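You operate a simulated robot arm through the tools that you are given. There is no shell and no other tool. Be economical: measure what you need, move in short steps, check, and stop when the job is done.

Carry out the task below with a simulated two-armed robot. There is one attempt and no reset: what you move stays moved.

JOB
Hold the silver plate by its post and scrub off the patch of old sealant.
Fine: use the small green pad and put it back; lay the beige gasket between the pegs and move the plate to the black rubber mat. Set down upright: small green pad. What is to be rubbed or washed off counts as gone when no trace of it is left.

Only the result counts: the job must be done as asked and must still hold three seconds after the hand-in. Knocking over, shifting, dropping, spilling or breaking anything else fails it.

ROBOT AND FRAMES
Two 7-joint arms with two-finger parallel grippers on one trunk, on a base that drives. Base frame: it is fixed to the floor where the robot stands at the start and does not move with it; the origin is under the middle of the robot, x ahead of it, y to its left, z up. Units: mm, rad, N and s.
The left shoulder is at the start at [60, 143, 926], the right one opposite. With the tool pointing down near the work surface each hand reaches from about 300 to 720 mm from the robot's upright axis, wherever it stands, measured 20 degrees to its own side. Places, roughly: black rubber mat [800, 300, 900]; face of the silver plate [500, 300, 900]. Payload 1.57 kg a hand.
The tool frame of a hand sits at the grasp point between the pads (the TCP): z along the fingers, y along the line on which they close. The tips reach 30 mm beyond it. The gripper opens to 110 mm. The fingers are 24 mm wide and 12 mm thick; the gripper's body (48 by 112 mm) begins 78 mm behind the TCP.
Orientation is told as [roll, pitch, yaw] about the base's x, y, z axes, in that order, counted from this pose: with the fingers straight down and closing along the base's y, the tool's x points along the base's -x, its y along +y and its z along -z.

CONTROLS
- The arms move only by the tool drive_tool. It takes "left_commands", "right_commands" or both (then of equal length, played together; a hand with none holds still); each is text: rows parted by semicolons, each of 7 numbers parted by spaces: the shift along the tool's x, y, z in mm, then the turn, a rotation vector about the tool's x, y, z in rad, then the opening in per cent of the stroke, from 0 (shut) to 100 (fully open). In form: dx dy dz wx wy wz gripper; .... A call has 1 to 12 rows; each row shifts and turns the commanded pose from where the row before left it, along the tool's axes as they then stand. A row lasts 0.2 s, in which the tool goes at most 50 mm and 0.15 rad; a call with a longer step from one row to the next is refused whole, and so is a gripper value outside its range. Where a pose cannot be reached the arm comes as near as it can. A force on the tool above 40 N (or 10 N above the force at the start of the call, whichever is more), or a blocked arm, ends the call early, and 0.2 s more pass. Each finger travels about 45 mm/s and halts on what it meets, pressing with about 43 N; the grip force reading is that of the motor and also rises with nothing between the fingers. The clock runs only during rows and for 0.2 s after the last one: add rows that do not move to give the fingers time. The reply holds the time, the measured pose of the TCP, the force on the tool along the base axes, the opening and the grip force, in the units named above and with some noise, with the torque about the TCP (base axes, N m) and any sound that the robot's microphone picked up.
- Cameras (640 x 400 px; columns grow to the right, rows downward): "scene" is now at [39.5, 37, 1540.2]; the picture's right is [0.45, -0.89, 0.00], its down [-0.66, -0.33, -0.68] and it looks along [0.60, 0.30, -0.74] (base axes); focal length 263 px, centre (320, 200). "left" rides on the left gripper at [70, -16, -141] in its tool frame; the picture's right is [0.23, 0.97, 0.00], its down [-0.85, 0.20, -0.48] and it looks along [-0.47, 0.11, 0.88] (tool axes); focal length 222 px, centre (320, 200). "right" rides on the right gripper at [70, 16, -141] in its tool frame; the picture's right is [-0.23, 0.97, 0.00], its down [-0.86, -0.20, -0.48] and it looks along [-0.47, -0.11, 0.88] (tool axes); focal length 222 px, centre (320, 200). There is no depth. A picture from a camera that has moved, and an enlarged one, comes with that camera's place and axes in the base frame and with its lens.
- get_image(camera): a new picture of that camera. The clock stands still meanwhile.
- lift_body(by): slides the trunk up (or, below 0, down) by that many mm; the arms and the scene camera ride with it, the base frame stays. It gives what a move gives, with no picture.
- roll_base(legs): drives the robot by 1 to 6 legs, each [ahead, left, turn to the left] in mm, mm and rad, along the robot's own axes; the way and the turn of a leg run together, so that a leg with both is an arc; at most 1500 mm and 3.142 rad a leg. The arms and the cameras ride along, it lands a little off, and it stops where it bumps. It gives what a move gives.
- pan_tilt(pan, tilt): turns the head with the scene camera to pan (to the left, within 1.501 rad either way) and tilt (down, from -0.506 to 1.204), counted from straight ahead of the robot. It gives what a move gives.
- enlarge(camera, box): a new picture of the part [left, top, right, bottom] of that camera's present view, enlarged. The clock stands still meanwhile.
- finish_job(): hands the job in; it is judged then, once.

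Work in short steps. Places have to be worked out from the pictures, the camera data and where the tool is seen: move nearer, look again, correct. Check each grasp and each placing, and mend what went wrong. You have 120 turns and 88 pictures in all, those below and enlarged ones among them. Open the grippers and draw the arms clear of the work before you hand the job in, unless the task says otherwise; then end with one line.

The tools are called after "Request:" as name(argument=value, ...) on one line, values as JSON. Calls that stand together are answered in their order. drive_tool: Moves the arms, as the interface text tells. Its arguments: {"type":"object","properties":{"left_commands":{"type":"string"},"right_commands":{"type":"string"}},"required":[]} The other tools are called the same way: lift_body (by) slides the trunk up or down; roll_base (legs) drives the base; pan_tilt (pan, tilt) turns the head that bears the scene camera; get_image (camera) takes a picture; enlarge (camera, box) takes an enlarged picture of a part of a camera's view; finish_job () hands the job in.

At the start:

```text
time: 0.0
left_tcp_pos: [296.3, 353.2, 1094.5]
left_tcp_rot: [-0.001, 0.0, 0.0]
left_force: [-0.4, 1.0, 0.3]
left_torque: [-0.01, -0.04, 0.02]
left_width: 110.1
left_finger_force: 0.1
right_tcp_pos: [389.7, -8.3, 1095.4]
right_tcp_rot: [-0.001, 0.0, 0.002]
right_force: [1.3, -0.2, 0.8]
right_torque: [-0.04, -0.01, 0.0]
right_width: 110.1
right_finger_force: 0.0
trunk travel left (down, up): [-525.0, 65.0]
robot x, y, heading: [1.6, -0.3, -0.002]
head pan, tilt: [0.468, 0.829]
```

scene: 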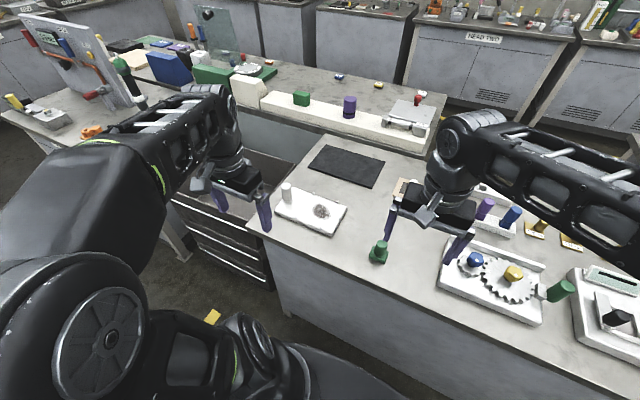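
right: 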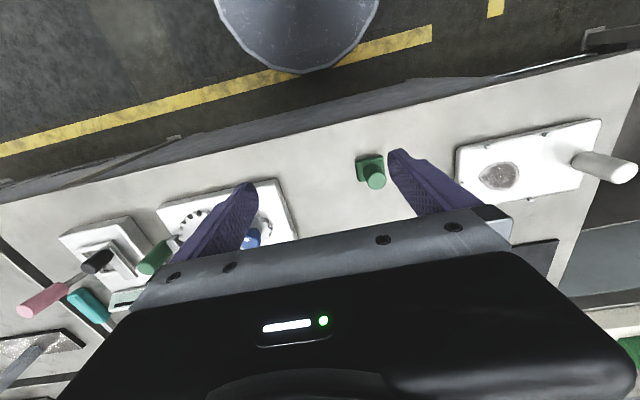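
left: 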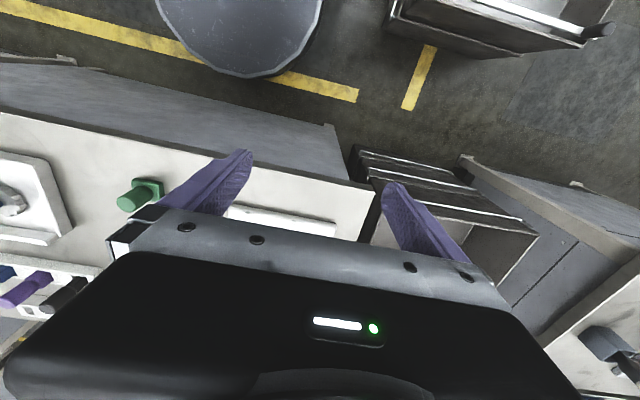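

I'll look closer at the work area: the plate with its post and patch, the green pad, the gasket and the pegs.

Request:
enlarge(camera="scene", box=[240, 130, 440, 280])

Request:
enlarge(camera="right", box=[340, 90, 640, 270])

Request:
enlarge(camera="scene", box=[380, 80, 600, 260])

```text
2.67 times, centred on (340, 205) of scene
camera zoom: at [39.5, 37.0, 1540.2], right [0.45, -0.89, 0.0], down [-0.66, -0.33, -0.68], along [0.6, 0.3, -0.74], focal length 700 px, centre (267, 187)
```

zoom: 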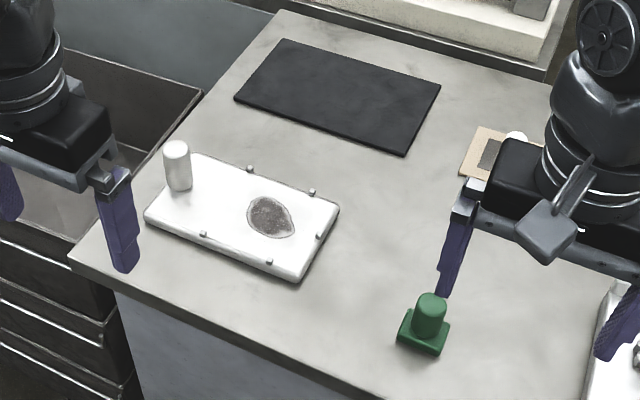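

```text
2.13 times, centred on (490, 180) of right
camera zoom: at [319.7, 6.9, 1236.7], right [0.23, 0.97, 0.0], down [0.86, -0.2, 0.48], along [0.47, -0.11, -0.88], focal length 474 px, centre (-43, 243)
```

zoom: 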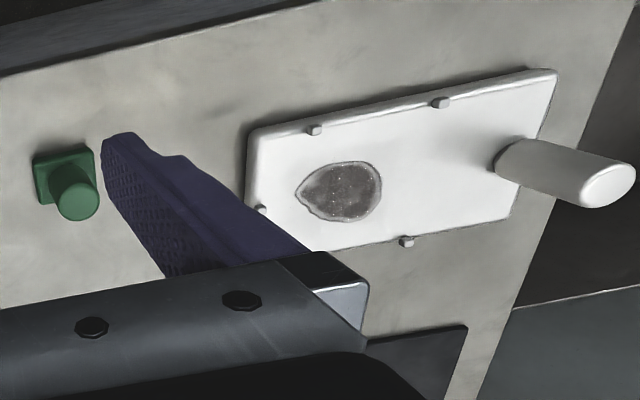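

```text
2.22 times, centred on (490, 170) of scene
camera zoom: at [39.5, 37.0, 1540.2], right [0.45, -0.89, 0.0], down [-0.66, -0.33, -0.68], along [0.6, 0.3, -0.74], focal length 584 px, centre (-58, 267)
```

zoom: 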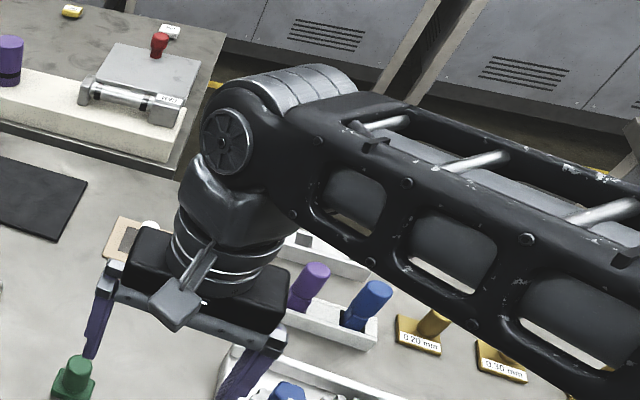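

The plate spans roughly x 480–598, y 216–432. Its post is near (537,412), the patch near (544,287), and the pad near (479,63). The mat centre is near (828,312), which is too far from here, so I must shift the base forward and left. I check the floor first.

Request:
pan_tilt(pan=1.2, tilt=1.0)

Request:
get_image(camera="scene")

Request:
enlarge(camera="left", box=[120, 0, 640, 300])

```text
time: 1.1
left_tcp_pos: [296.2, 353.2, 1094.7]
left_tcp_rot: [0.0, 0.005, 0.0]
left_force: [0.2, 0.5, 0.4]
left_torque: [-0.02, 0.03, 0.0]
left_width: 110.0
left_finger_force: 0.1
right_tcp_pos: [390.4, -8.0, 1095.0]
right_tcp_rot: [-0.001, 0.001, -0.001]
right_force: [0.8, -0.6, -0.7]
right_torque: [0.01, -0.04, 0.0]
right_width: 110.1
right_finger_force: 0.1
trunk travel left (down, up): [-525.0, 65.0]
robot x, y, heading: [1.8, 0.5, -0.004]
head pan, tilt: [1.201, 1.0]
```

```text
81 pictures are left
camera scene: at [-6.0, 66.2, 1527.5], right [0.93, -0.36, 0.0], down [-0.3, -0.78, -0.54], along [0.2, 0.5, -0.84], focal length 263 px, centre (320, 200)
```

scene: 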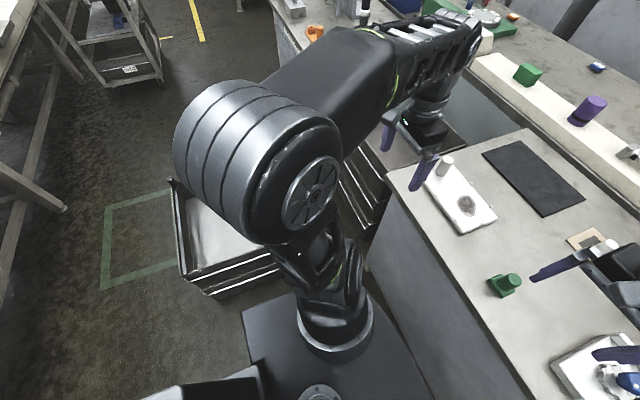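

```text
1.23 times, centred on (380, 150) of left
camera zoom: at [227.7, 337.4, 1235.4], right [-0.23, 0.97, 0.0], down [0.86, 0.2, 0.48], along [0.47, 0.11, -0.88], focal length 273 px, centre (246, 262)
```

zoom: 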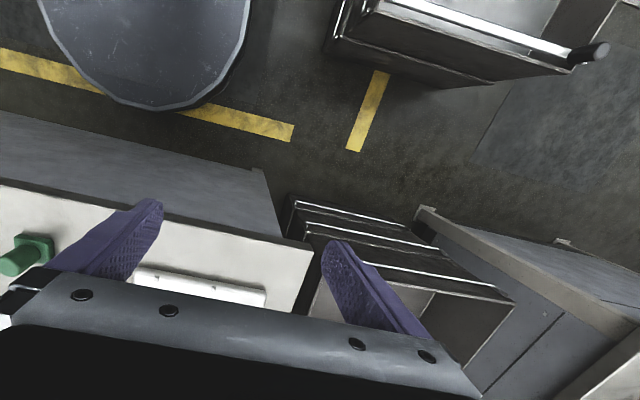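

There's a drawer trolley on the floor to the left of the robot, and the table's front panel is near x≈427. I drive forward 100 mm first, then look again to fix the trolley's position by parallax.

Request:
roll_base(legs=[[100, 0, 0]])

Request:
pan_tilt(pan=1.5, tilt=1.1)

Request:
get_image(camera="left")

Request:
get_image(camera="scene")

```text
time: 2.2
left_tcp_pos: [395.0, 355.4, 1093.7]
left_tcp_rot: [-0.003, 0.002, 0.004]
left_force: [0.1, 0.5, -0.2]
left_torque: [-0.02, 0.06, -0.01]
left_width: 110.0
left_finger_force: 0.1
right_tcp_pos: [491.6, -6.2, 1094.7]
right_tcp_rot: [0.0, 0.002, 0.004]
right_force: [0.1, 0.7, 1.0]
right_torque: [-0.01, 0.06, 0.02]
right_width: 109.7
right_finger_force: 0.1
trunk travel left (down, up): [-525.0, 65.0]
robot x, y, heading: [100.7, 1.1, 0.004]
head pan, tilt: [1.201, 1.0]
```

```text
time: 3.0
left_tcp_pos: [394.7, 355.4, 1095.1]
left_tcp_rot: [0.0, 0.001, 0.003]
left_force: [0.1, 1.0, 0.2]
left_torque: [0.02, 0.02, 0.01]
left_width: 109.9
left_finger_force: 0.0
right_tcp_pos: [491.4, -7.1, 1095.1]
right_tcp_rot: [0.0, -0.001, 0.005]
right_force: [-1.2, -0.2, 0.2]
right_torque: [0.02, -0.01, 0.0]
right_width: 110.3
right_finger_force: 0.1
trunk travel left (down, up): [-525.0, 65.0]
robot x, y, heading: [101.3, -2.4, 0.001]
head pan, tilt: [1.499, 1.1]
```

```text
79 pictures are left
camera left: at [326.9, 338.6, 1235.3], right [-0.23, 0.97, 0.0], down [0.85, 0.2, 0.48], along [0.46, 0.11, -0.88], focal length 222 px, centre (320, 200)
```

left: 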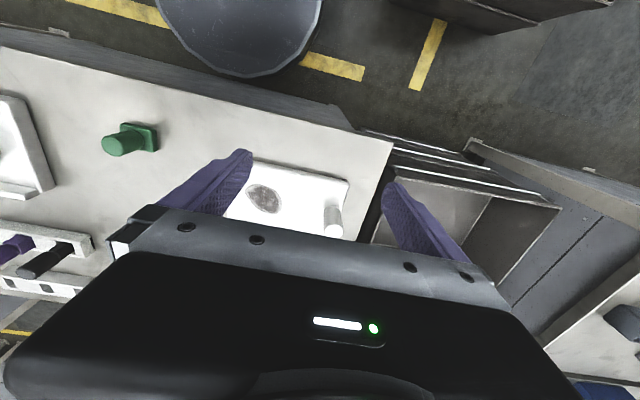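

```text
78 pictures are left
camera scene: at [73.7, 64.4, 1520.9], right [1.0, -0.07, 0.0], down [-0.06, -0.89, -0.45], along [0.03, 0.45, -0.89], focal length 263 px, centre (320, 200)
```

scene: 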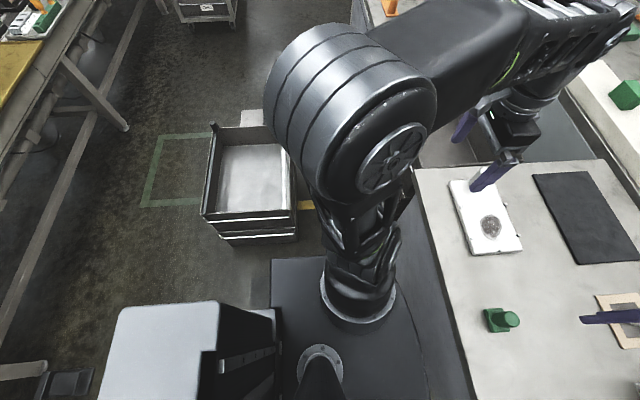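

The trolley corner is near (0,587), clear of a 200 mm shift left. The white box at the lower left of the picture is still unidentified, so I enlarge it.

Request:
enlarge(camera="scene", box=[80, 240, 460, 400])

```text
1.68 times, centred on (270, 320) of scene
camera zoom: at [73.7, 64.4, 1520.9], right [1.0, -0.07, 0.0], down [-0.06, -0.89, -0.45], along [0.03, 0.45, -0.89], focal length 442 px, centre (404, -2)
```

zoom: 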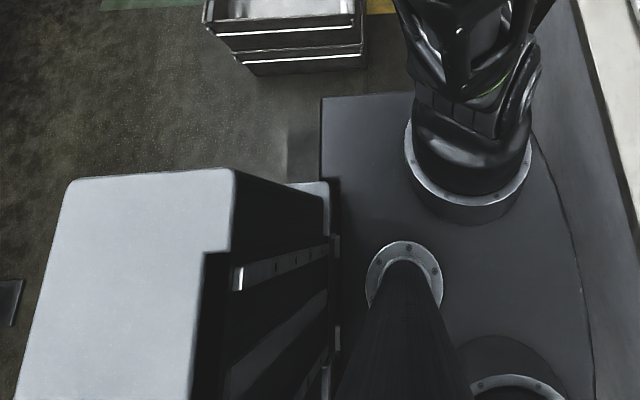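

That box is the robot's own column. I shift the base left about 240 mm and slightly forward; the trolley and the table panel stay clear.

Request:
roll_base(legs=[[0, 240, 0], [15, 0, 0]])

Request:
pan_tilt(pan=0.0, tilt=0.85)

Request:
get_image(camera="scene")

Request:
get_image(camera="right")

```text
time: 5.2
left_tcp_pos: [408.0, 595.1, 1093.2]
left_tcp_rot: [0.0, 0.001, 0.009]
left_force: [0.5, 0.4, -0.3]
left_torque: [-0.01, 0.06, 0.02]
left_width: 110.1
left_finger_force: 0.0
right_tcp_pos: [505.0, 233.4, 1095.2]
right_tcp_rot: [0.002, 0.001, 0.009]
right_force: [1.1, 0.3, -0.8]
right_torque: [0.04, 0.03, -0.01]
right_width: 110.0
right_finger_force: 0.1
trunk travel left (down, up): [-525.0, 65.0]
robot x, y, heading: [114.7, 238.0, 0.009]
head pan, tilt: [1.499, 1.1]
```

```text
time: 6.8
left_tcp_pos: [406.3, 594.8, 1094.4]
left_tcp_rot: [0.001, 0.002, 0.01]
left_force: [-0.5, -0.6, -0.4]
left_torque: [0.0, 0.0, -0.02]
left_width: 109.8
left_finger_force: 0.1
right_tcp_pos: [503.8, 233.2, 1095.6]
right_tcp_rot: [0.0, 0.0, 0.012]
right_force: [0.4, -0.1, -0.4]
right_torque: [-0.01, 0.0, 0.01]
right_width: 110.1
right_finger_force: 0.1
trunk travel left (down, up): [-525.0, 65.0]
robot x, y, heading: [114.5, 240.0, 0.013]
head pan, tilt: [0.0, 0.85]
```

```text
76 pictures are left
camera scene: at [160.7, 240.0, 1538.6], right [0.01, -1.0, 0.0], down [-0.75, -0.01, -0.66], along [0.66, 0.01, -0.75], focal length 263 px, centre (320, 200)
```

scene: 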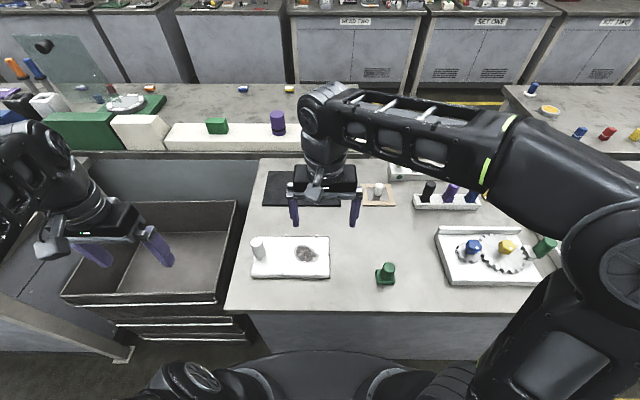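

```text
75 pictures are left
camera right: at [433.4, 248.2, 1236.7], right [0.22, 0.98, 0.0], down [0.86, -0.19, 0.48], along [0.47, -0.1, -0.88], focal length 222 px, centre (320, 200)
```

right: 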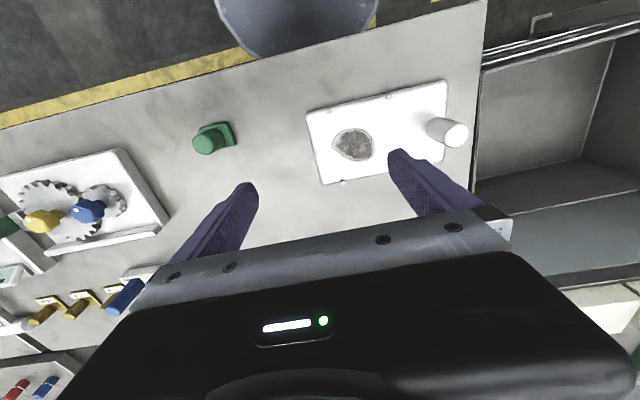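

The view is clear now: plate, pad, and the gasket with its white knob. I enlarge to measure.

Request:
enlarge(camera="scene", box=[240, 170, 420, 290])

Request:
enlarge(camera="right", box=[170, 70, 490, 210])

```text
3.33 times, centred on (330, 230) of scene
camera zoom: at [160.7, 240.0, 1538.6], right [0.01, -1.0, 0.0], down [-0.75, -0.01, -0.66], along [0.66, 0.01, -0.75], focal length 876 px, centre (287, 100)
```

zoom: 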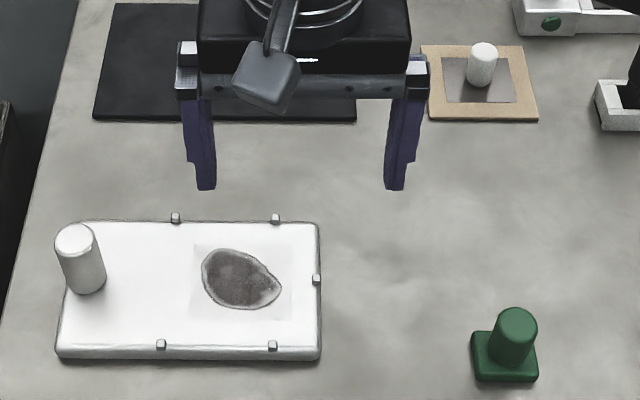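

```text
2.00 times, centred on (330, 140) of right
camera zoom: at [433.4, 248.2, 1236.7], right [0.22, 0.98, 0.0], down [0.86, -0.19, 0.48], along [0.47, -0.1, -0.88], focal length 444 px, centre (300, 320)
```

zoom: 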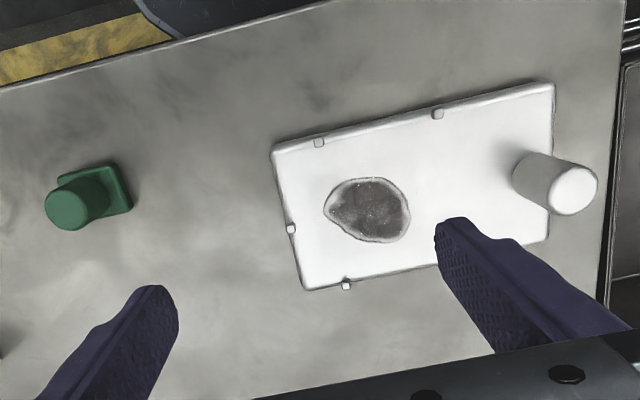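

Estimates:
- Pad: centre (477,70), knob top z≈924, base top ≈872.
- Post: (539,414), top ≈937.
- Patch: x 515–576, y 249–318.
- Gasket: centre (792,45).

The peg pocket is centred near (543,284). I bring the right hand above the pad and the left hand near the post, both still high.

Request:
drive_tool(left_commands="-16.6 -22.6 5 0 0 0 100;-16.6 -22.6 5 0 0 0 100;-16.6 -22.6 5 0 0 0 100;-16.6 -22.6 5 0 0 0 100;-16.6 -22.6 5 0 0 0 100;-16.6 -22.6 5 0 0 0 100;-16.6 -22.6 5 0 0 0 100;-16.6 -22.6 5 0 0 0 100", right_commands="3.4 -20.4 11.9 0 0 0 100;3.4 -20.4 11.9 0 0 0 100;3.4 -20.4 11.9 0 0 0 100;3.4 -20.4 11.9 0 0 0 100;3.4 -20.4 11.9 0 0 0 100;3.4 -20.4 11.9 0 0 0 100;3.4 -20.4 11.9 0 0 0 100;3.4 -20.4 11.9 0 0 0 100")

Request:
drive_tool(left_commands="0 0 0 0 0 0.143 100;0 0 0 0 0 0.143 100;0 0 0 0 0 0.143 100;0 0 0 0 0 0.143 100;0 0 0 0 0 0.143 100;0 0 0 0 0 0.143 100;0 0 0 0 0 0.143 100;0 0 0 0 0 0.143 100;0 0 0 0 0 0.143 100;0 0 0 0 0 0.143 100;0 0 0 0 0 0.143 100;0 0 0 0 0 0 100")

Request:
get_image(camera="scene")

Request:
get_image(camera="left")

Request:
get_image(camera="right")

```text
time: 8.6
left_tcp_pos: [542.0, 413.5, 1052.7]
left_tcp_rot: [0.002, 0.0, 0.009]
left_force: [0.2, 0.9, 0.6]
left_torque: [0.0, 0.03, 0.02]
left_width: 109.9
left_finger_force: 0.0
right_tcp_pos: [478.1, 68.3, 1000.8]
right_tcp_rot: [-0.002, 0.001, 0.009]
right_force: [0.5, 0.0, 0.0]
right_torque: [-0.01, -0.01, 0.01]
right_width: 109.9
right_finger_force: 0.0
trunk travel left (down, up): [-525.0, 65.0]
robot x, y, heading: [115.5, 240.2, 0.017]
head pan, tilt: [0.0, 0.85]
```

```text
time: 11.2
left_tcp_pos: [540.6, 415.6, 1054.0]
left_tcp_rot: [0.0, 0.0, -1.566]
left_force: [0.6, 0.0, 1.0]
left_torque: [0.0, 0.0, -0.02]
left_width: 109.9
left_finger_force: 0.0
right_tcp_pos: [478.9, 69.3, 1000.7]
right_tcp_rot: [-0.001, -0.002, 0.011]
right_force: [-0.6, 0.2, -0.6]
right_torque: [-0.02, 0.02, 0.03]
right_width: 109.9
right_finger_force: 0.0
trunk travel left (down, up): [-525.0, 65.0]
robot x, y, heading: [116.1, 234.6, 0.012]
head pan, tilt: [0.0, 0.85]
```

```text
72 pictures are left
camera scene: at [160.7, 239.9, 1538.6], right [0.01, -1.0, 0.0], down [-0.75, -0.01, -0.66], along [0.66, 0.01, -0.75], focal length 263 px, centre (320, 200)
```

scene: 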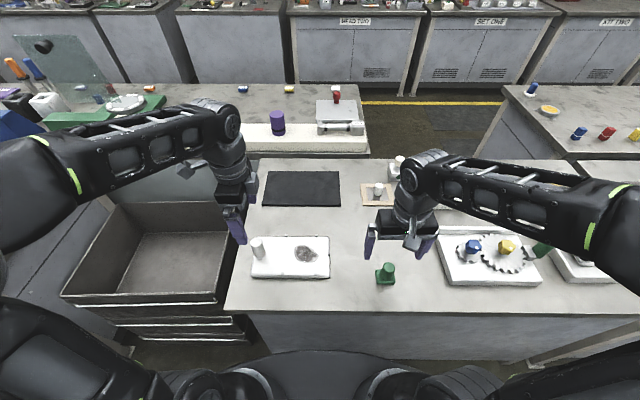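

```text
71 pictures are left
camera left: at [525.7, 484.8, 1194.9], right [0.97, 0.23, 0.0], down [0.21, -0.85, 0.48], along [0.11, -0.47, -0.88], focal length 222 px, centre (320, 200)
```

left: 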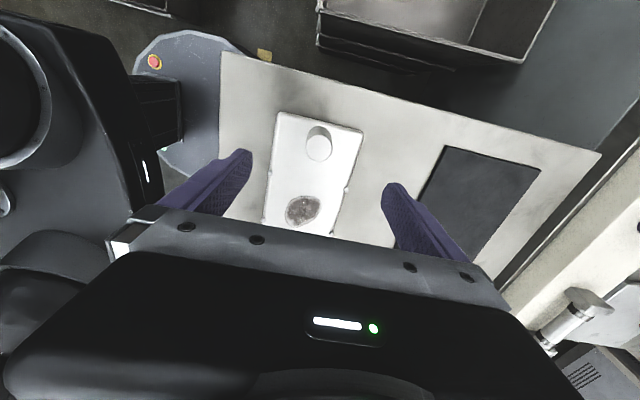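

```text
70 pictures are left
camera right: at [407.9, 83.7, 1142.5], right [0.22, 0.98, 0.0], down [0.86, -0.19, 0.48], along [0.47, -0.1, -0.88], focal length 222 px, centre (320, 200)
```

right: 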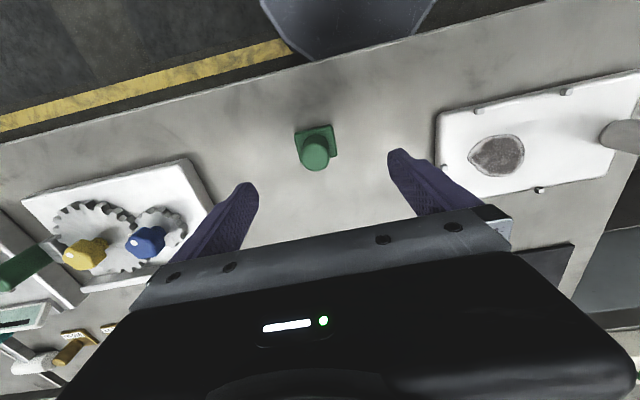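

The left hand is above the post with yaw −90°. I enlarge both wrist views to centre each hand before descending.

Request:
enlarge(camera="right", box=[260, 110, 380, 190])

Request:
enlarge(camera="left", box=[240, 90, 400, 240])

```text
5.00 times, centred on (320, 150) of right
camera zoom: at [407.9, 83.7, 1142.5], right [0.22, 0.98, 0.0], down [0.86, -0.19, 0.48], along [0.47, -0.1, -0.88], focal length 1111 px, centre (320, 450)
```

zoom: 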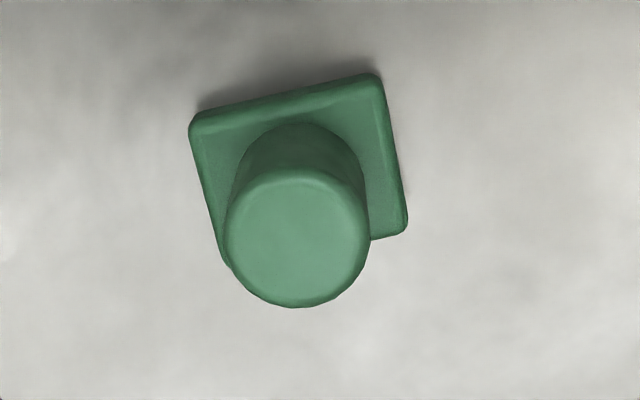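

```text
2.67 times, centred on (320, 165) of left
camera zoom: at [525.7, 484.8, 1194.9], right [0.97, 0.23, 0.0], down [0.21, -0.85, 0.48], along [0.11, -0.47, -0.88], focal length 592 px, centre (320, 293)
```

zoom: 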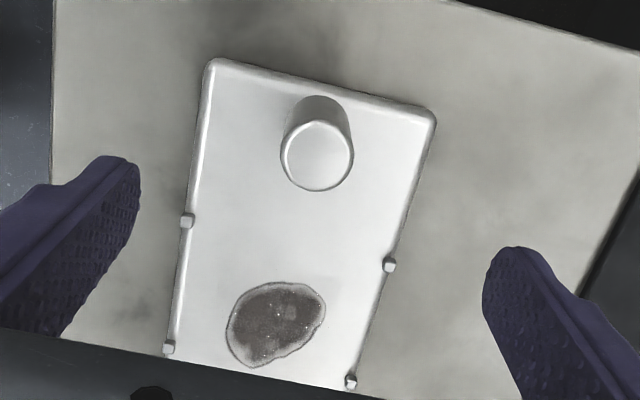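

Knob is at (476,65) and the post at (540,414). I descend both with small corrections.

Request:
drive_tool(left_commands="-1.5 0 20 0 0 0 100;0 0 20 0 0 0 100;0 0 20 0 0 0 100;0 0 20 0 0 0 100;0 0 20 0 0 0 100;0 0 20 0 0 0 100;0 0 20 0 0 0 100;0 0 0 0 0 0 100", right_commands="2.5 -4 12 0 0 0 100;0 0 12 0 0 0 100;0 0 12 0 0 0 100;0 0 12 0 0 0 100;0 0 12 0 0 0 100;0 0 12 0 0 0 100;0 0 12 0 0 0 100;0 0 7 0 0 0 100")

Request:
enlarge(camera="right", box=[200, 60, 440, 210])

Request:
enlarge(camera="left", box=[200, 60, 440, 210])

```text
time: 13.0
left_tcp_pos: [539.5, 415.0, 916.4]
left_tcp_rot: [0.001, -0.003, -1.561]
left_force: [0.0, 0.1, 0.2]
left_torque: [0.01, 0.01, 0.0]
left_width: 110.2
left_finger_force: 0.1
right_tcp_pos: [477.1, 65.7, 908.7]
right_tcp_rot: [0.0, -0.001, 0.012]
right_force: [0.1, 0.3, -0.1]
right_torque: [0.03, 0.0, -0.01]
right_width: 110.2
right_finger_force: 0.1
trunk travel left (down, up): [-525.0, 65.0]
robot x, y, heading: [113.4, 239.3, 0.011]
head pan, tilt: [0.0, 0.85]
```

```text
2.67 times, centred on (320, 135) of right
camera zoom: at [405.4, 80.1, 1049.6], right [0.22, 0.98, 0.0], down [0.86, -0.19, 0.48], along [0.47, -0.1, -0.88], focal length 592 px, centre (320, 373)
```

zoom: 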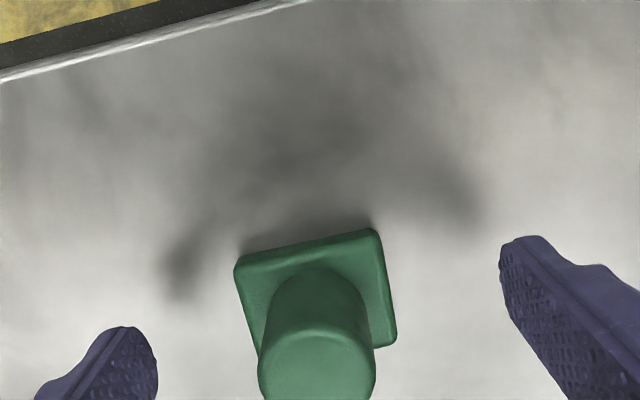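

```text
2.67 times, centred on (320, 135) of left
camera zoom: at [525.4, 483.7, 1056.4], right [0.97, 0.24, 0.0], down [0.21, -0.85, 0.48], along [0.11, -0.46, -0.88], focal length 592 px, centre (320, 373)
```

zoom: 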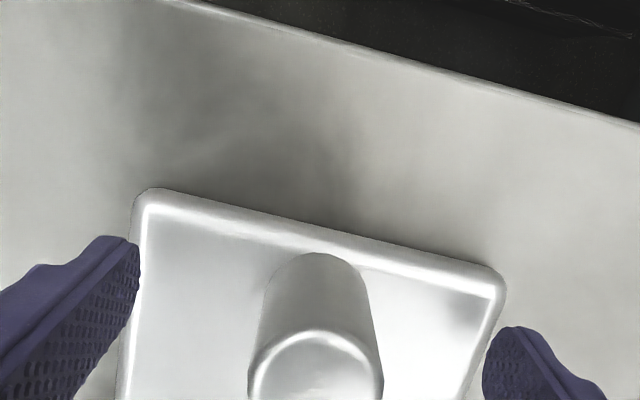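

Both are centred well. I close both grippers.

Request:
drive_tool(left_commands="0 0 0 0 0 0 0;0 0 0 0 0 0 0;0 0 0 0 0 0 0;0 0 0 0 0 0 0;0 0 0 0 0 0 0;0 0 0 0 0 0 0;0 0 0 0 0 0 0;0 0 0 0 0 0 0", right_commands="0 0 0 0 0 0 0;0 0 0 0 0 0 0;0 0 0 0 0 0 0;0 0 0 0 0 0 0;0 0 0 0 0 0 0;0 0 0 0 0 0 0;0 0 0 0 0 0 0;0 0 0 0 0 0 0")

Request:
get_image(camera="scene")

```text
time: 14.8
left_tcp_pos: [540.5, 415.1, 915.7]
left_tcp_rot: [0.002, 0.0, -1.562]
left_force: [-0.2, -0.4, 0.4]
left_torque: [0.15, -0.12, -0.03]
left_width: 32.2
left_finger_force: 41.0
right_tcp_pos: [477.5, 65.4, 909.7]
right_tcp_rot: [-0.001, -0.001, 0.013]
right_force: [-0.1, -0.3, -0.3]
right_torque: [-0.02, -0.04, 0.0]
right_width: 30.5
right_finger_force: 40.4
trunk travel left (down, up): [-525.0, 65.0]
robot x, y, heading: [116.0, 236.5, 0.01]
head pan, tilt: [0.0, 0.85]
```

```text
65 pictures are left
camera scene: at [160.6, 239.8, 1538.6], right [0.01, -1.0, 0.0], down [-0.75, -0.01, -0.66], along [0.66, 0.01, -0.75], focal length 263 px, centre (320, 200)
```

scene: 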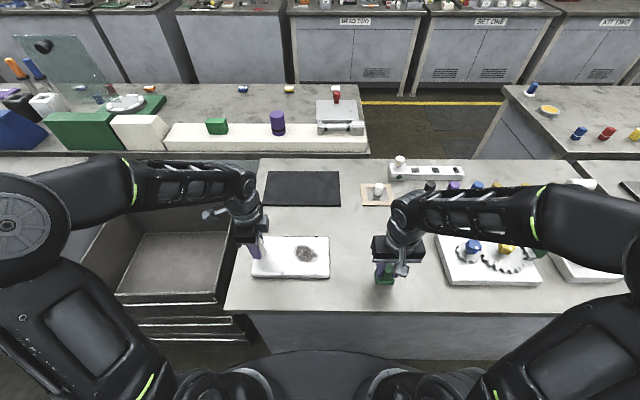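

Both are gripped (32 mm post, 30 mm knob). I lift the pad and carry it over to the patch, hovering.

Request:
drive_tool(right_commands="0 0 -25 0 0 0 0;0 0 -25 0 0 0 0;-10 31.1 0 0 0 0 0;-10 31.1 0 0 0 0 0;-10 31.1 0 0 0 0 0;-10 31.1 0 0 0 0 0;-10 31.1 0 0 0 0 0;-10 31.1 0 0 0 0 0;-10 31.1 0 0 0 0 0;0 0 10 0 0 0 0;0 0 10 0 0 0 0;0 0 0 0 0 0 0")

Request:
get_image(camera="scene")

Request:
get_image(camera="right")

```text
time: 17.4
left_tcp_pos: [541.3, 414.4, 916.4]
left_tcp_rot: [-0.001, -0.001, -1.561]
left_force: [-0.4, -0.4, 2.1]
left_torque: [0.03, -0.16, -0.09]
left_width: 32.0
left_finger_force: 40.1
right_tcp_pos: [540.6, 285.6, 940.4]
right_tcp_rot: [-0.001, -0.001, 0.01]
right_force: [1.2, -0.7, -0.5]
right_torque: [-0.05, 0.0, -0.02]
right_width: 30.2
right_finger_force: 39.6
trunk travel left (down, up): [-525.0, 65.0]
robot x, y, heading: [114.0, 236.1, 0.015]
head pan, tilt: [0.0, 0.85]
```

```text
64 pictures are left
camera scene: at [160.7, 239.8, 1538.6], right [0.01, -1.0, 0.0], down [-0.75, -0.01, -0.66], along [0.66, 0.01, -0.75], focal length 263 px, centre (320, 200)
```

scene: 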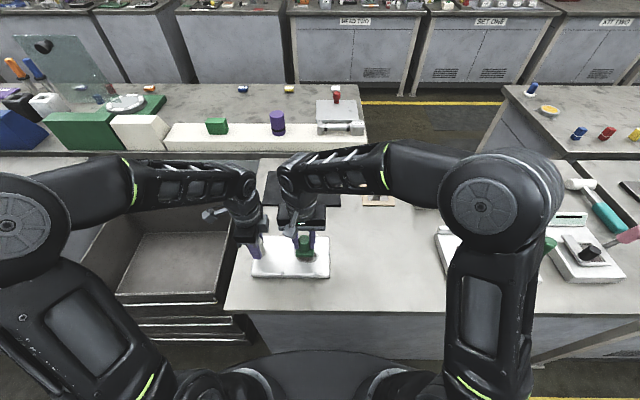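

```text
63 pictures are left
camera right: at [470.5, 299.6, 1081.0], right [0.22, 0.98, 0.0], down [0.86, -0.19, 0.48], along [0.47, -0.1, -0.88], focal length 222 px, centre (320, 200)
```

right: 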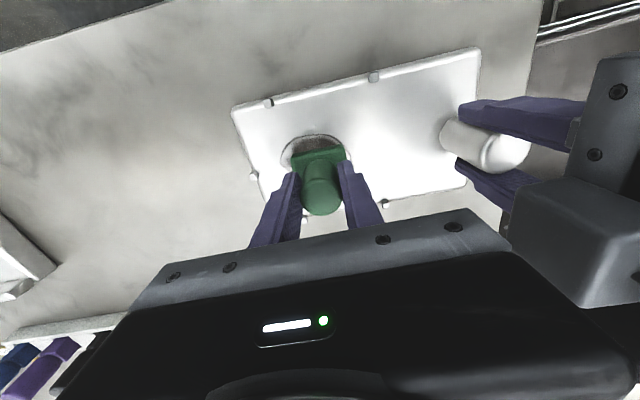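

The pad hovers over the patch, clear of the left hand. I lower it in small steps to find contact.

Request:
drive_tool(right_commands="-4 -1 5 0 0 0 0;0 0 5 0 0 0 0;0 0 3 0 0 0 0;0 0 1.5 0 0 0 0;0 0 0 0 0 0 0")

```text
time: 18.1
left_tcp_pos: [539.7, 415.8, 915.0]
left_tcp_rot: [0.0, 0.002, -1.56]
left_force: [-3.1, 0.9, 5.9]
left_torque: [-0.95, 0.17, -0.26]
left_width: 31.9
left_finger_force: 40.2
right_tcp_pos: [545.9, 284.7, 933.5]
right_tcp_rot: [0.002, -0.004, 0.009]
right_force: [-2.3, -2.3, 11.1]
right_torque: [-0.25, 0.02, -0.03]
right_width: 30.1
right_finger_force: 39.6
trunk travel left (down, up): [-525.0, 65.0]
robot x, y, heading: [112.9, 237.8, 0.009]
head pan, tilt: [0.0, 0.85]
stopped in row 3 (right hand): the force on the tool passed its limit (the readings are from after the stop); the commanded pose is now the measured one
```

Contact is at TCP z≈933.5 with 11 N. I begin gentle scrubbing strokes at this height.

Request:
drive_tool(right_commands="0 7 0 0 0 0 0;0 7 0 0 0 0 0;0 7 0 0 0 0 0;0 -10 0 0 0 0 0;0 -10 0 0 0 0 0;0 -10 0 0 0 0 0;0 -10 0 0 0 0 0;8 0 0 0 0 0 0;8 10 0 0 0 0 0;0 10 0 0 0 0 0;0 10 0 0 0 0 0;0 10 0 0 0 0 0")

```text
time: 20.2
left_tcp_pos: [540.6, 416.1, 915.5]
left_tcp_rot: [-0.003, 0.004, -1.56]
left_force: [-4.7, 1.0, 11.3]
left_torque: [-0.19, -0.04, -0.38]
left_width: 32.3
left_finger_force: 40.4
right_tcp_pos: [534.5, 271.0, 933.7]
right_tcp_rot: [-0.002, -0.013, 0.006]
right_force: [-1.0, -1.4, 11.8]
right_torque: [1.45, 0.32, -0.01]
right_width: 29.4
right_finger_force: 39.2
trunk travel left (down, up): [-525.0, 65.0]
robot x, y, heading: [114.7, 234.1, 0.009]
head pan, tilt: [0.0, 0.85]
stopped in row 10 (right hand): the force on the tool passed its limit (the readings are from after the stop); the commanded pose is now the measured one
```

The stroke stopped at row 10. I check the patch and pad.

Request:
enlarge(camera="right", box=[220, 80, 460, 230])

Request:
enlarge(camera="scene", box=[230, 210, 350, 290])

```text
2.67 times, centred on (340, 155) of right
camera zoom: at [462.8, 286.6, 1073.2], right [0.22, 0.98, 0.0], down [0.85, -0.19, 0.49], along [0.48, -0.11, -0.87], focal length 592 px, centre (267, 320)
```

zoom: 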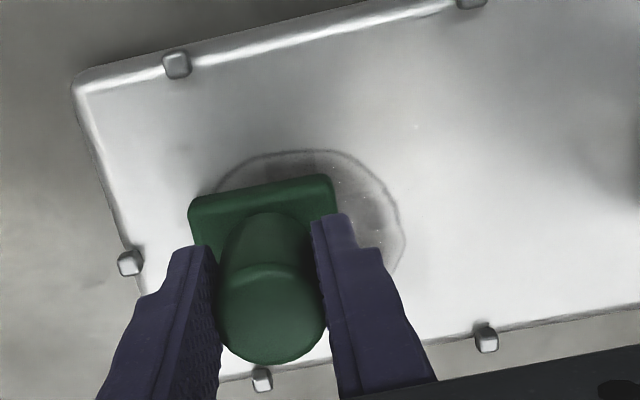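

```text
5.00 times, centred on (290, 250) of scene
camera zoom: at [158.7, 238.6, 1538.3], right [0.01, -1.0, 0.0], down [-0.75, -0.01, -0.66], along [0.66, 0.01, -0.75], focal length 1313 px, centre (470, -50)
```

zoom: 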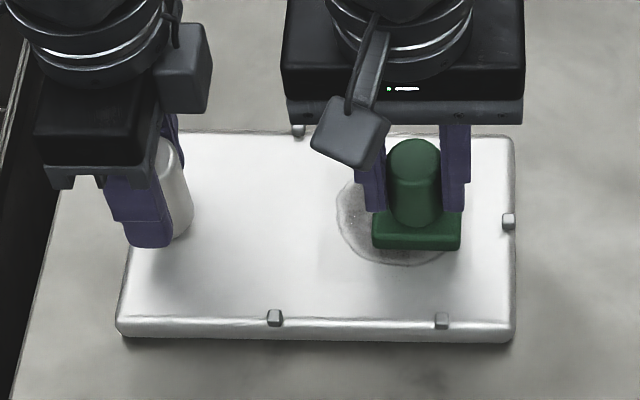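

The patch is already fading. I ease off 1 mm and continue with finer strokes.

Request:
drive_tool(right_commands="0 0 -1 0 0 0 0;0 7 0 0 0 0 0;0 7 0 0 0 0 0;0 7 0 0 0 0 0;0 7 0 0 0 0 0;0 7 0 0 0 0 0;6 0 0 0 0 0 0;6 -7 0 0 0 0 0;0 -7 0 0 0 0 0;0 -7 0 0 0 0 0;0 -7 0 0 0 0 0;0 -7 0 0 0 0 0")

```text
time: 22.8
left_tcp_pos: [539.8, 415.8, 916.2]
left_tcp_rot: [-0.002, 0.004, -1.562]
left_force: [-1.2, -0.9, 23.9]
left_torque: [-0.21, -0.34, -0.28]
left_width: 31.8
left_finger_force: 40.1
right_tcp_pos: [520.2, 271.0, 933.5]
right_tcp_rot: [-0.005, -0.009, 0.005]
right_force: [0.1, 0.0, -0.1]
right_torque: [0.02, 0.03, 0.0]
right_width: 30.2
right_finger_force: 39.3
trunk travel left (down, up): [-525.0, 65.0]
robot x, y, heading: [112.3, 233.5, 0.004]
head pan, tilt: [0.0, 0.85]
```

Right force reads 0 while the left reads 24 N up, so I look at what happened.

Request:
enlarge(camera="scene", box=[230, 210, 350, 290])

Request:
enlarge(camera="right", box=[220, 80, 460, 230])

```text
5.00 times, centred on (290, 250) of scene
camera zoom: at [159.0, 238.6, 1538.7], right [0.01, -1.0, 0.0], down [-0.75, -0.01, -0.66], along [0.66, 0.01, -0.75], focal length 1313 px, centre (470, -50)
```

zoom: 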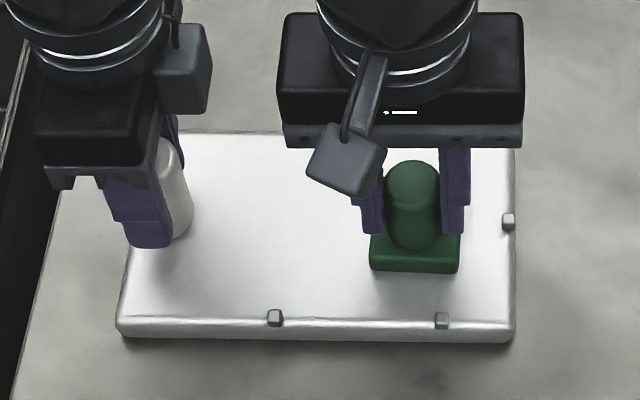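

```text
2.67 times, centred on (340, 155) of right
camera zoom: at [449.9, 287.2, 1073.8], right [0.22, 0.98, 0.0], down [0.85, -0.19, 0.49], along [0.47, -0.11, -0.87], focal length 592 px, centre (267, 320)
```

zoom: 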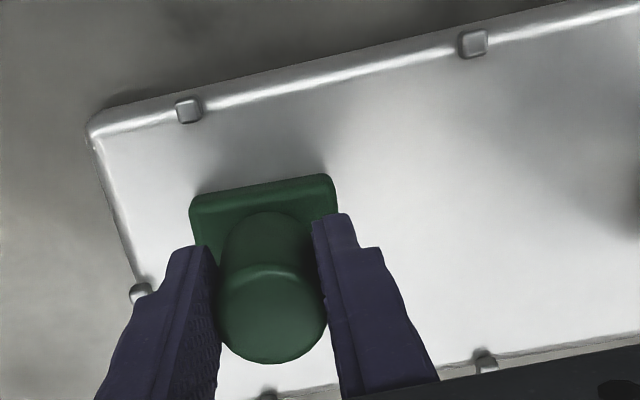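

The patch seems gone. I lift the pad and inspect the whole face.

Request:
drive_tool(right_commands="0 0 -10 0 0 0 0;0 0 -20 0 0 0 0;0 -20 -10 0 0 0 0;0 -40 0 0 0 0 0;0 -40 0 0 0 0 0;0 0 0 0 0 0 0")

Request:
enlarge(camera="scene", box=[230, 210, 350, 290])

Request:
get_image(camera="right")

```text
time: 24.2
left_tcp_pos: [540.3, 415.7, 916.4]
left_tcp_rot: [-0.002, 0.005, -1.559]
left_force: [-0.4, 0.3, 21.9]
left_torque: [0.1, -0.56, -0.2]
left_width: 32.2
left_finger_force: 40.3
right_tcp_pos: [524.3, 173.5, 971.7]
right_tcp_rot: [-0.005, -0.009, 0.006]
right_force: [-0.2, -0.4, 0.0]
right_torque: [-0.02, 0.0, 0.0]
right_width: 30.3
right_finger_force: 39.2
trunk travel left (down, up): [-525.0, 65.0]
robot x, y, heading: [113.3, 237.0, 0.01]
head pan, tilt: [0.0, 0.85]
```

```text
5.00 times, centred on (290, 250) of scene
camera zoom: at [159.4, 238.5, 1538.7], right [0.01, -1.0, 0.0], down [-0.75, -0.01, -0.66], along [0.66, 0.01, -0.75], focal length 1313 px, centre (470, -50)
```

zoom: 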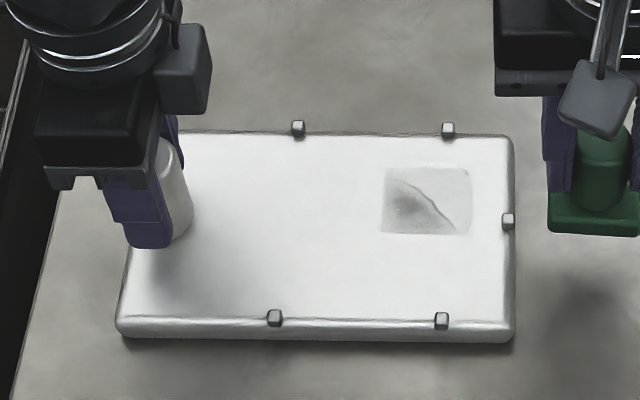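

```text
57 pictures are left
camera right: at [452.9, 189.6, 1113.1], right [0.22, 0.98, 0.0], down [0.85, -0.19, 0.49], along [0.47, -0.11, -0.87], focal length 222 px, centre (320, 200)
```

right: 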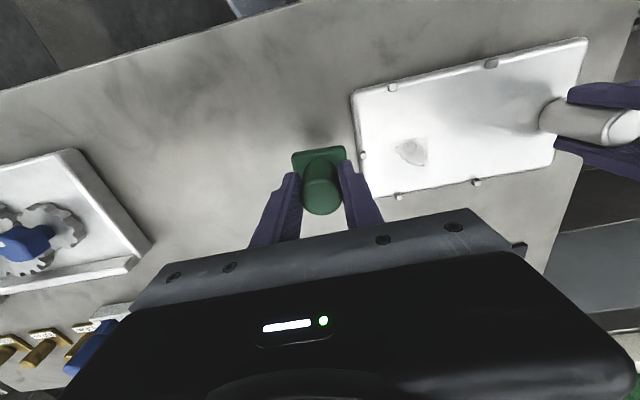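

A faint rectangular trace remains centred near (550,268). I go back over it.

Request:
drive_tool(right_commands="-9 32 0 0 0 0 0;-9 32 0 0 0 0 0;-9 31 0 0 0 0 0;0 0 15 0 0 0 0;0 0 12 0 0 0 0;0 0 6 0 0 0 0;0 0 2 0 0 0 0;0 0 2 0 0 0 0;0 0 1 0 0 0 0;0 0 1 0 0 0 0")

```text
time: 26.4
left_tcp_pos: [539.6, 416.8, 915.1]
left_tcp_rot: [-0.004, 0.005, -1.562]
left_force: [0.4, 0.4, 15.0]
left_torque: [-0.06, -0.57, -0.21]
left_width: 32.1
left_finger_force: 40.0
right_tcp_pos: [550.2, 266.2, 936.0]
right_tcp_rot: [-0.005, -0.008, 0.004]
right_force: [0.5, -2.9, 9.2]
right_torque: [0.07, 0.07, 0.03]
right_width: 29.8
right_finger_force: 39.3
trunk travel left (down, up): [-525.0, 65.0]
robot x, y, heading: [114.1, 238.0, 0.004]
head pan, tilt: [0.0, 0.85]
```

Contact at 9 N. I scrub with back-and-forth strokes here.

Request:
drive_tool(right_commands="0 7 0 0 0 0 0;0 7 0 0 0 0 0;0 -7 0 0 0 0 0;0 -7 0 0 0 0 0;0 -7 0 0 0 0 0;-7 0 0 0 0 0 0;-6 7 0 0 0 0 0;0 7 0 0 0 0 0;0 7 0 0 0 0 0;7 0 0 0 0 0 0;7 -7 0 0 0 0 0;6 -7 0 0 0 0 0")

Request:
drive_tool(right_commands="0 -7 0 0 0 0 0;-7 0 0 0 0 0 0;-7 7 0 0 0 0 0;0 7 0 0 0 0 0;0 7 0 0 0 0 0;7 -7 0 0 0 0 0;0 -7 0 0 0 0 0;0 -7 0 0 0 0 0;0 7 0 0 0 0 0;0 0 -10 0 0 0 0;0 0 -20 0 0 0 0;0 -30 -10 0 0 0 0")

Request:
drive_tool(right_commands="0 -40 0 0 0 0 0;0 -40 0 0 0 0 0;0 0 0 0 0 0 0")

Request:
enlarge(camera="scene", box=[230, 210, 350, 290])

```text
time: 29.0
left_tcp_pos: [539.2, 415.6, 914.7]
left_tcp_rot: [-0.002, 0.005, -1.56]
left_force: [-3.4, -1.7, 12.5]
left_torque: [-0.16, -0.53, -0.17]
left_width: 32.1
left_finger_force: 40.5
right_tcp_pos: [542.7, 266.8, 932.1]
right_tcp_rot: [-0.004, -0.007, 0.007]
right_force: [-0.1, -0.3, 0.0]
right_torque: [0.0, 0.0, -0.04]
right_width: 29.9
right_finger_force: 39.3
trunk travel left (down, up): [-525.0, 65.0]
robot x, y, heading: [110.2, 235.4, 0.006]
head pan, tilt: [0.0, 0.85]
```

```text
time: 31.6
left_tcp_pos: [539.8, 416.5, 914.2]
left_tcp_rot: [-0.005, 0.006, -1.559]
left_force: [-3.5, -1.9, 9.2]
left_torque: [0.34, -0.6, -0.06]
left_width: 31.8
left_finger_force: 40.5
right_tcp_pos: [551.6, 236.3, 972.5]
right_tcp_rot: [-0.005, -0.006, 0.006]
right_force: [0.3, -0.3, -1.0]
right_torque: [-0.02, 0.0, 0.03]
right_width: 29.6
right_finger_force: 39.5
trunk travel left (down, up): [-525.0, 65.0]
robot x, y, heading: [113.2, 235.5, 0.01]
head pan, tilt: [0.0, 0.85]
```

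```text
time: 32.4
left_tcp_pos: [539.7, 416.2, 915.2]
left_tcp_rot: [-0.002, 0.006, -1.561]
left_force: [-1.9, -0.5, 8.1]
left_torque: [-0.24, -0.55, -0.15]
left_width: 32.3
left_finger_force: 40.7
right_tcp_pos: [554.7, 153.8, 971.4]
right_tcp_rot: [-0.007, -0.008, 0.006]
right_force: [0.0, -0.7, -0.8]
right_torque: [0.02, 0.0, 0.03]
right_width: 29.3
right_finger_force: 38.9
trunk travel left (down, up): [-525.0, 65.0]
robot x, y, heading: [111.5, 240.0, 0.007]
head pan, tilt: [0.0, 0.85]
```

```text
5.00 times, centred on (290, 250) of scene
camera zoom: at [160.0, 238.9, 1538.6], right [0.01, -1.0, 0.0], down [-0.75, -0.01, -0.66], along [0.66, 0.01, -0.75], focal length 1313 px, centre (470, -50)
```

zoom: 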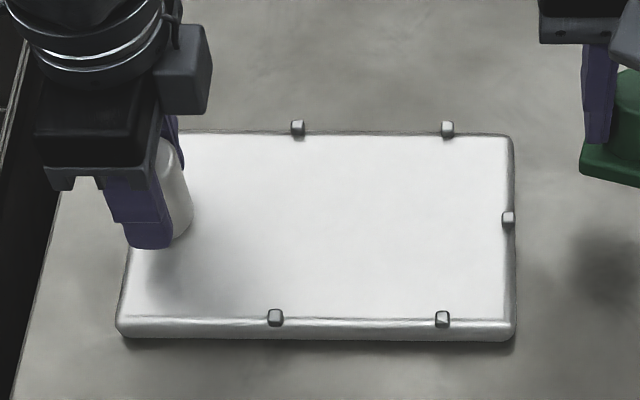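

The face looks clean; I double-check with tighter zooms for traces.

Request:
enlarge(camera="scene", box=[280, 232, 340, 276])

Request:
enlarge(camera="right", box=[350, 60, 590, 210])

```text
9.09 times, centred on (310, 254) of scene
camera zoom: at [160.0, 238.9, 1538.6], right [0.01, -1.0, 0.0], down [-0.75, -0.01, -0.66], along [0.66, 0.01, -0.75], focal length 2388 px, centre (411, -291)
```

zoom: 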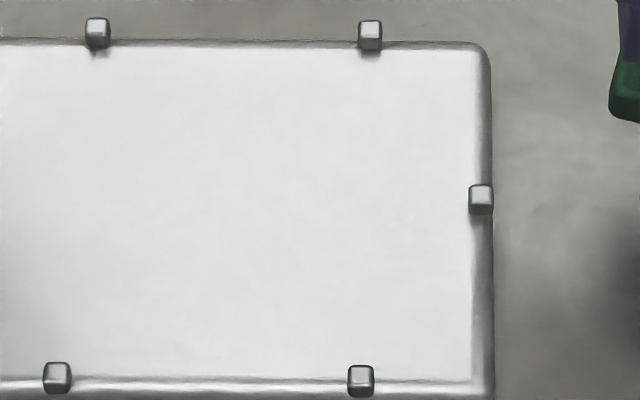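

```text
2.67 times, centred on (470, 135) of right
camera zoom: at [483.4, 169.0, 1112.4], right [0.22, 0.98, 0.0], down [0.85, -0.19, 0.49], along [0.47, -0.11, -0.87], focal length 592 px, centre (-80, 373)
```

zoom: 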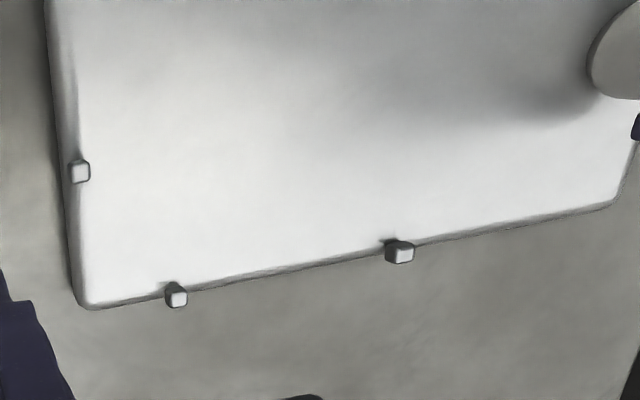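

No trace left. I return the pad to its original spot (477,65), stopping just above the table.

Request:
drive_tool(right_commands="15.5 -17.6 0 0 0 0 0;15.5 -17.6 0 0 0 0 0;15.5 -17.6 0 0 0 0 0;15.5 -17.6 0 0 0 0 0;15.7 -17.5 0 0 0 0 0;0 0 20 0 0 0 0;0 0 20 0 0 0 0;0 0 10 0 0 0 0;0 0 0 0 0 0 0")

Request:
enlarge(camera="scene", box=[340, 210, 460, 290])

```text
time: 34.4
left_tcp_pos: [541.0, 416.4, 915.9]
left_tcp_rot: [-0.003, 0.006, -1.56]
left_force: [-2.1, -0.1, 7.7]
left_torque: [0.11, -0.56, -0.1]
left_width: 31.8
left_finger_force: 40.3
right_tcp_pos: [473.1, 69.7, 923.7]
right_tcp_rot: [-0.005, -0.007, 0.005]
right_force: [0.0, 0.6, -0.4]
right_torque: [0.0, -0.01, -0.01]
right_width: 29.0
right_finger_force: 39.3
trunk travel left (down, up): [-525.0, 65.0]
robot x, y, heading: [114.4, 238.1, 0.006]
head pan, tilt: [0.0, 0.85]
```

```text
5.00 times, centred on (400, 250) of scene
camera zoom: at [160.0, 239.1, 1538.6], right [0.01, -1.0, 0.0], down [-0.75, -0.01, -0.66], along [0.66, 0.01, -0.75], focal length 1313 px, centre (-80, -50)
```

zoom: 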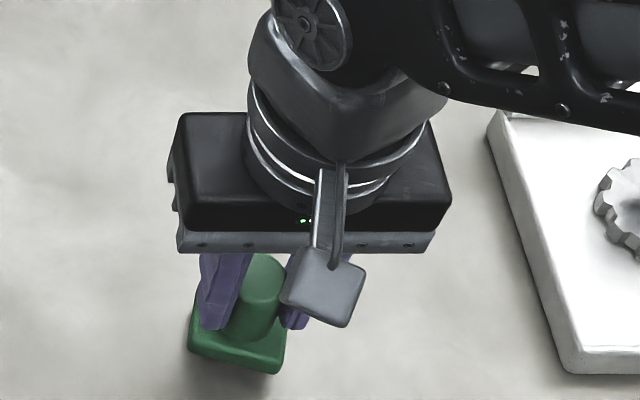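

The pad looks a bit turned in the grip. I check with the wrist camera.

Request:
enlarge(camera="right", box=[220, 80, 420, 230])

```text
2.67 times, centred on (320, 155) of right
camera zoom: at [402.2, 84.6, 1064.8], right [0.22, 0.97, 0.0], down [0.85, -0.19, 0.49], along [0.47, -0.11, -0.87], focal length 592 px, centre (320, 320)
```

zoom: 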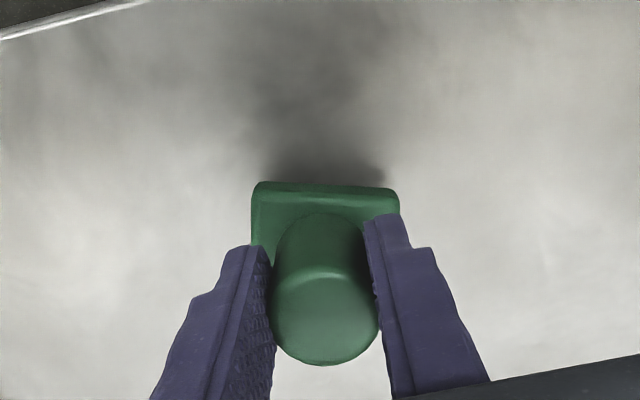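

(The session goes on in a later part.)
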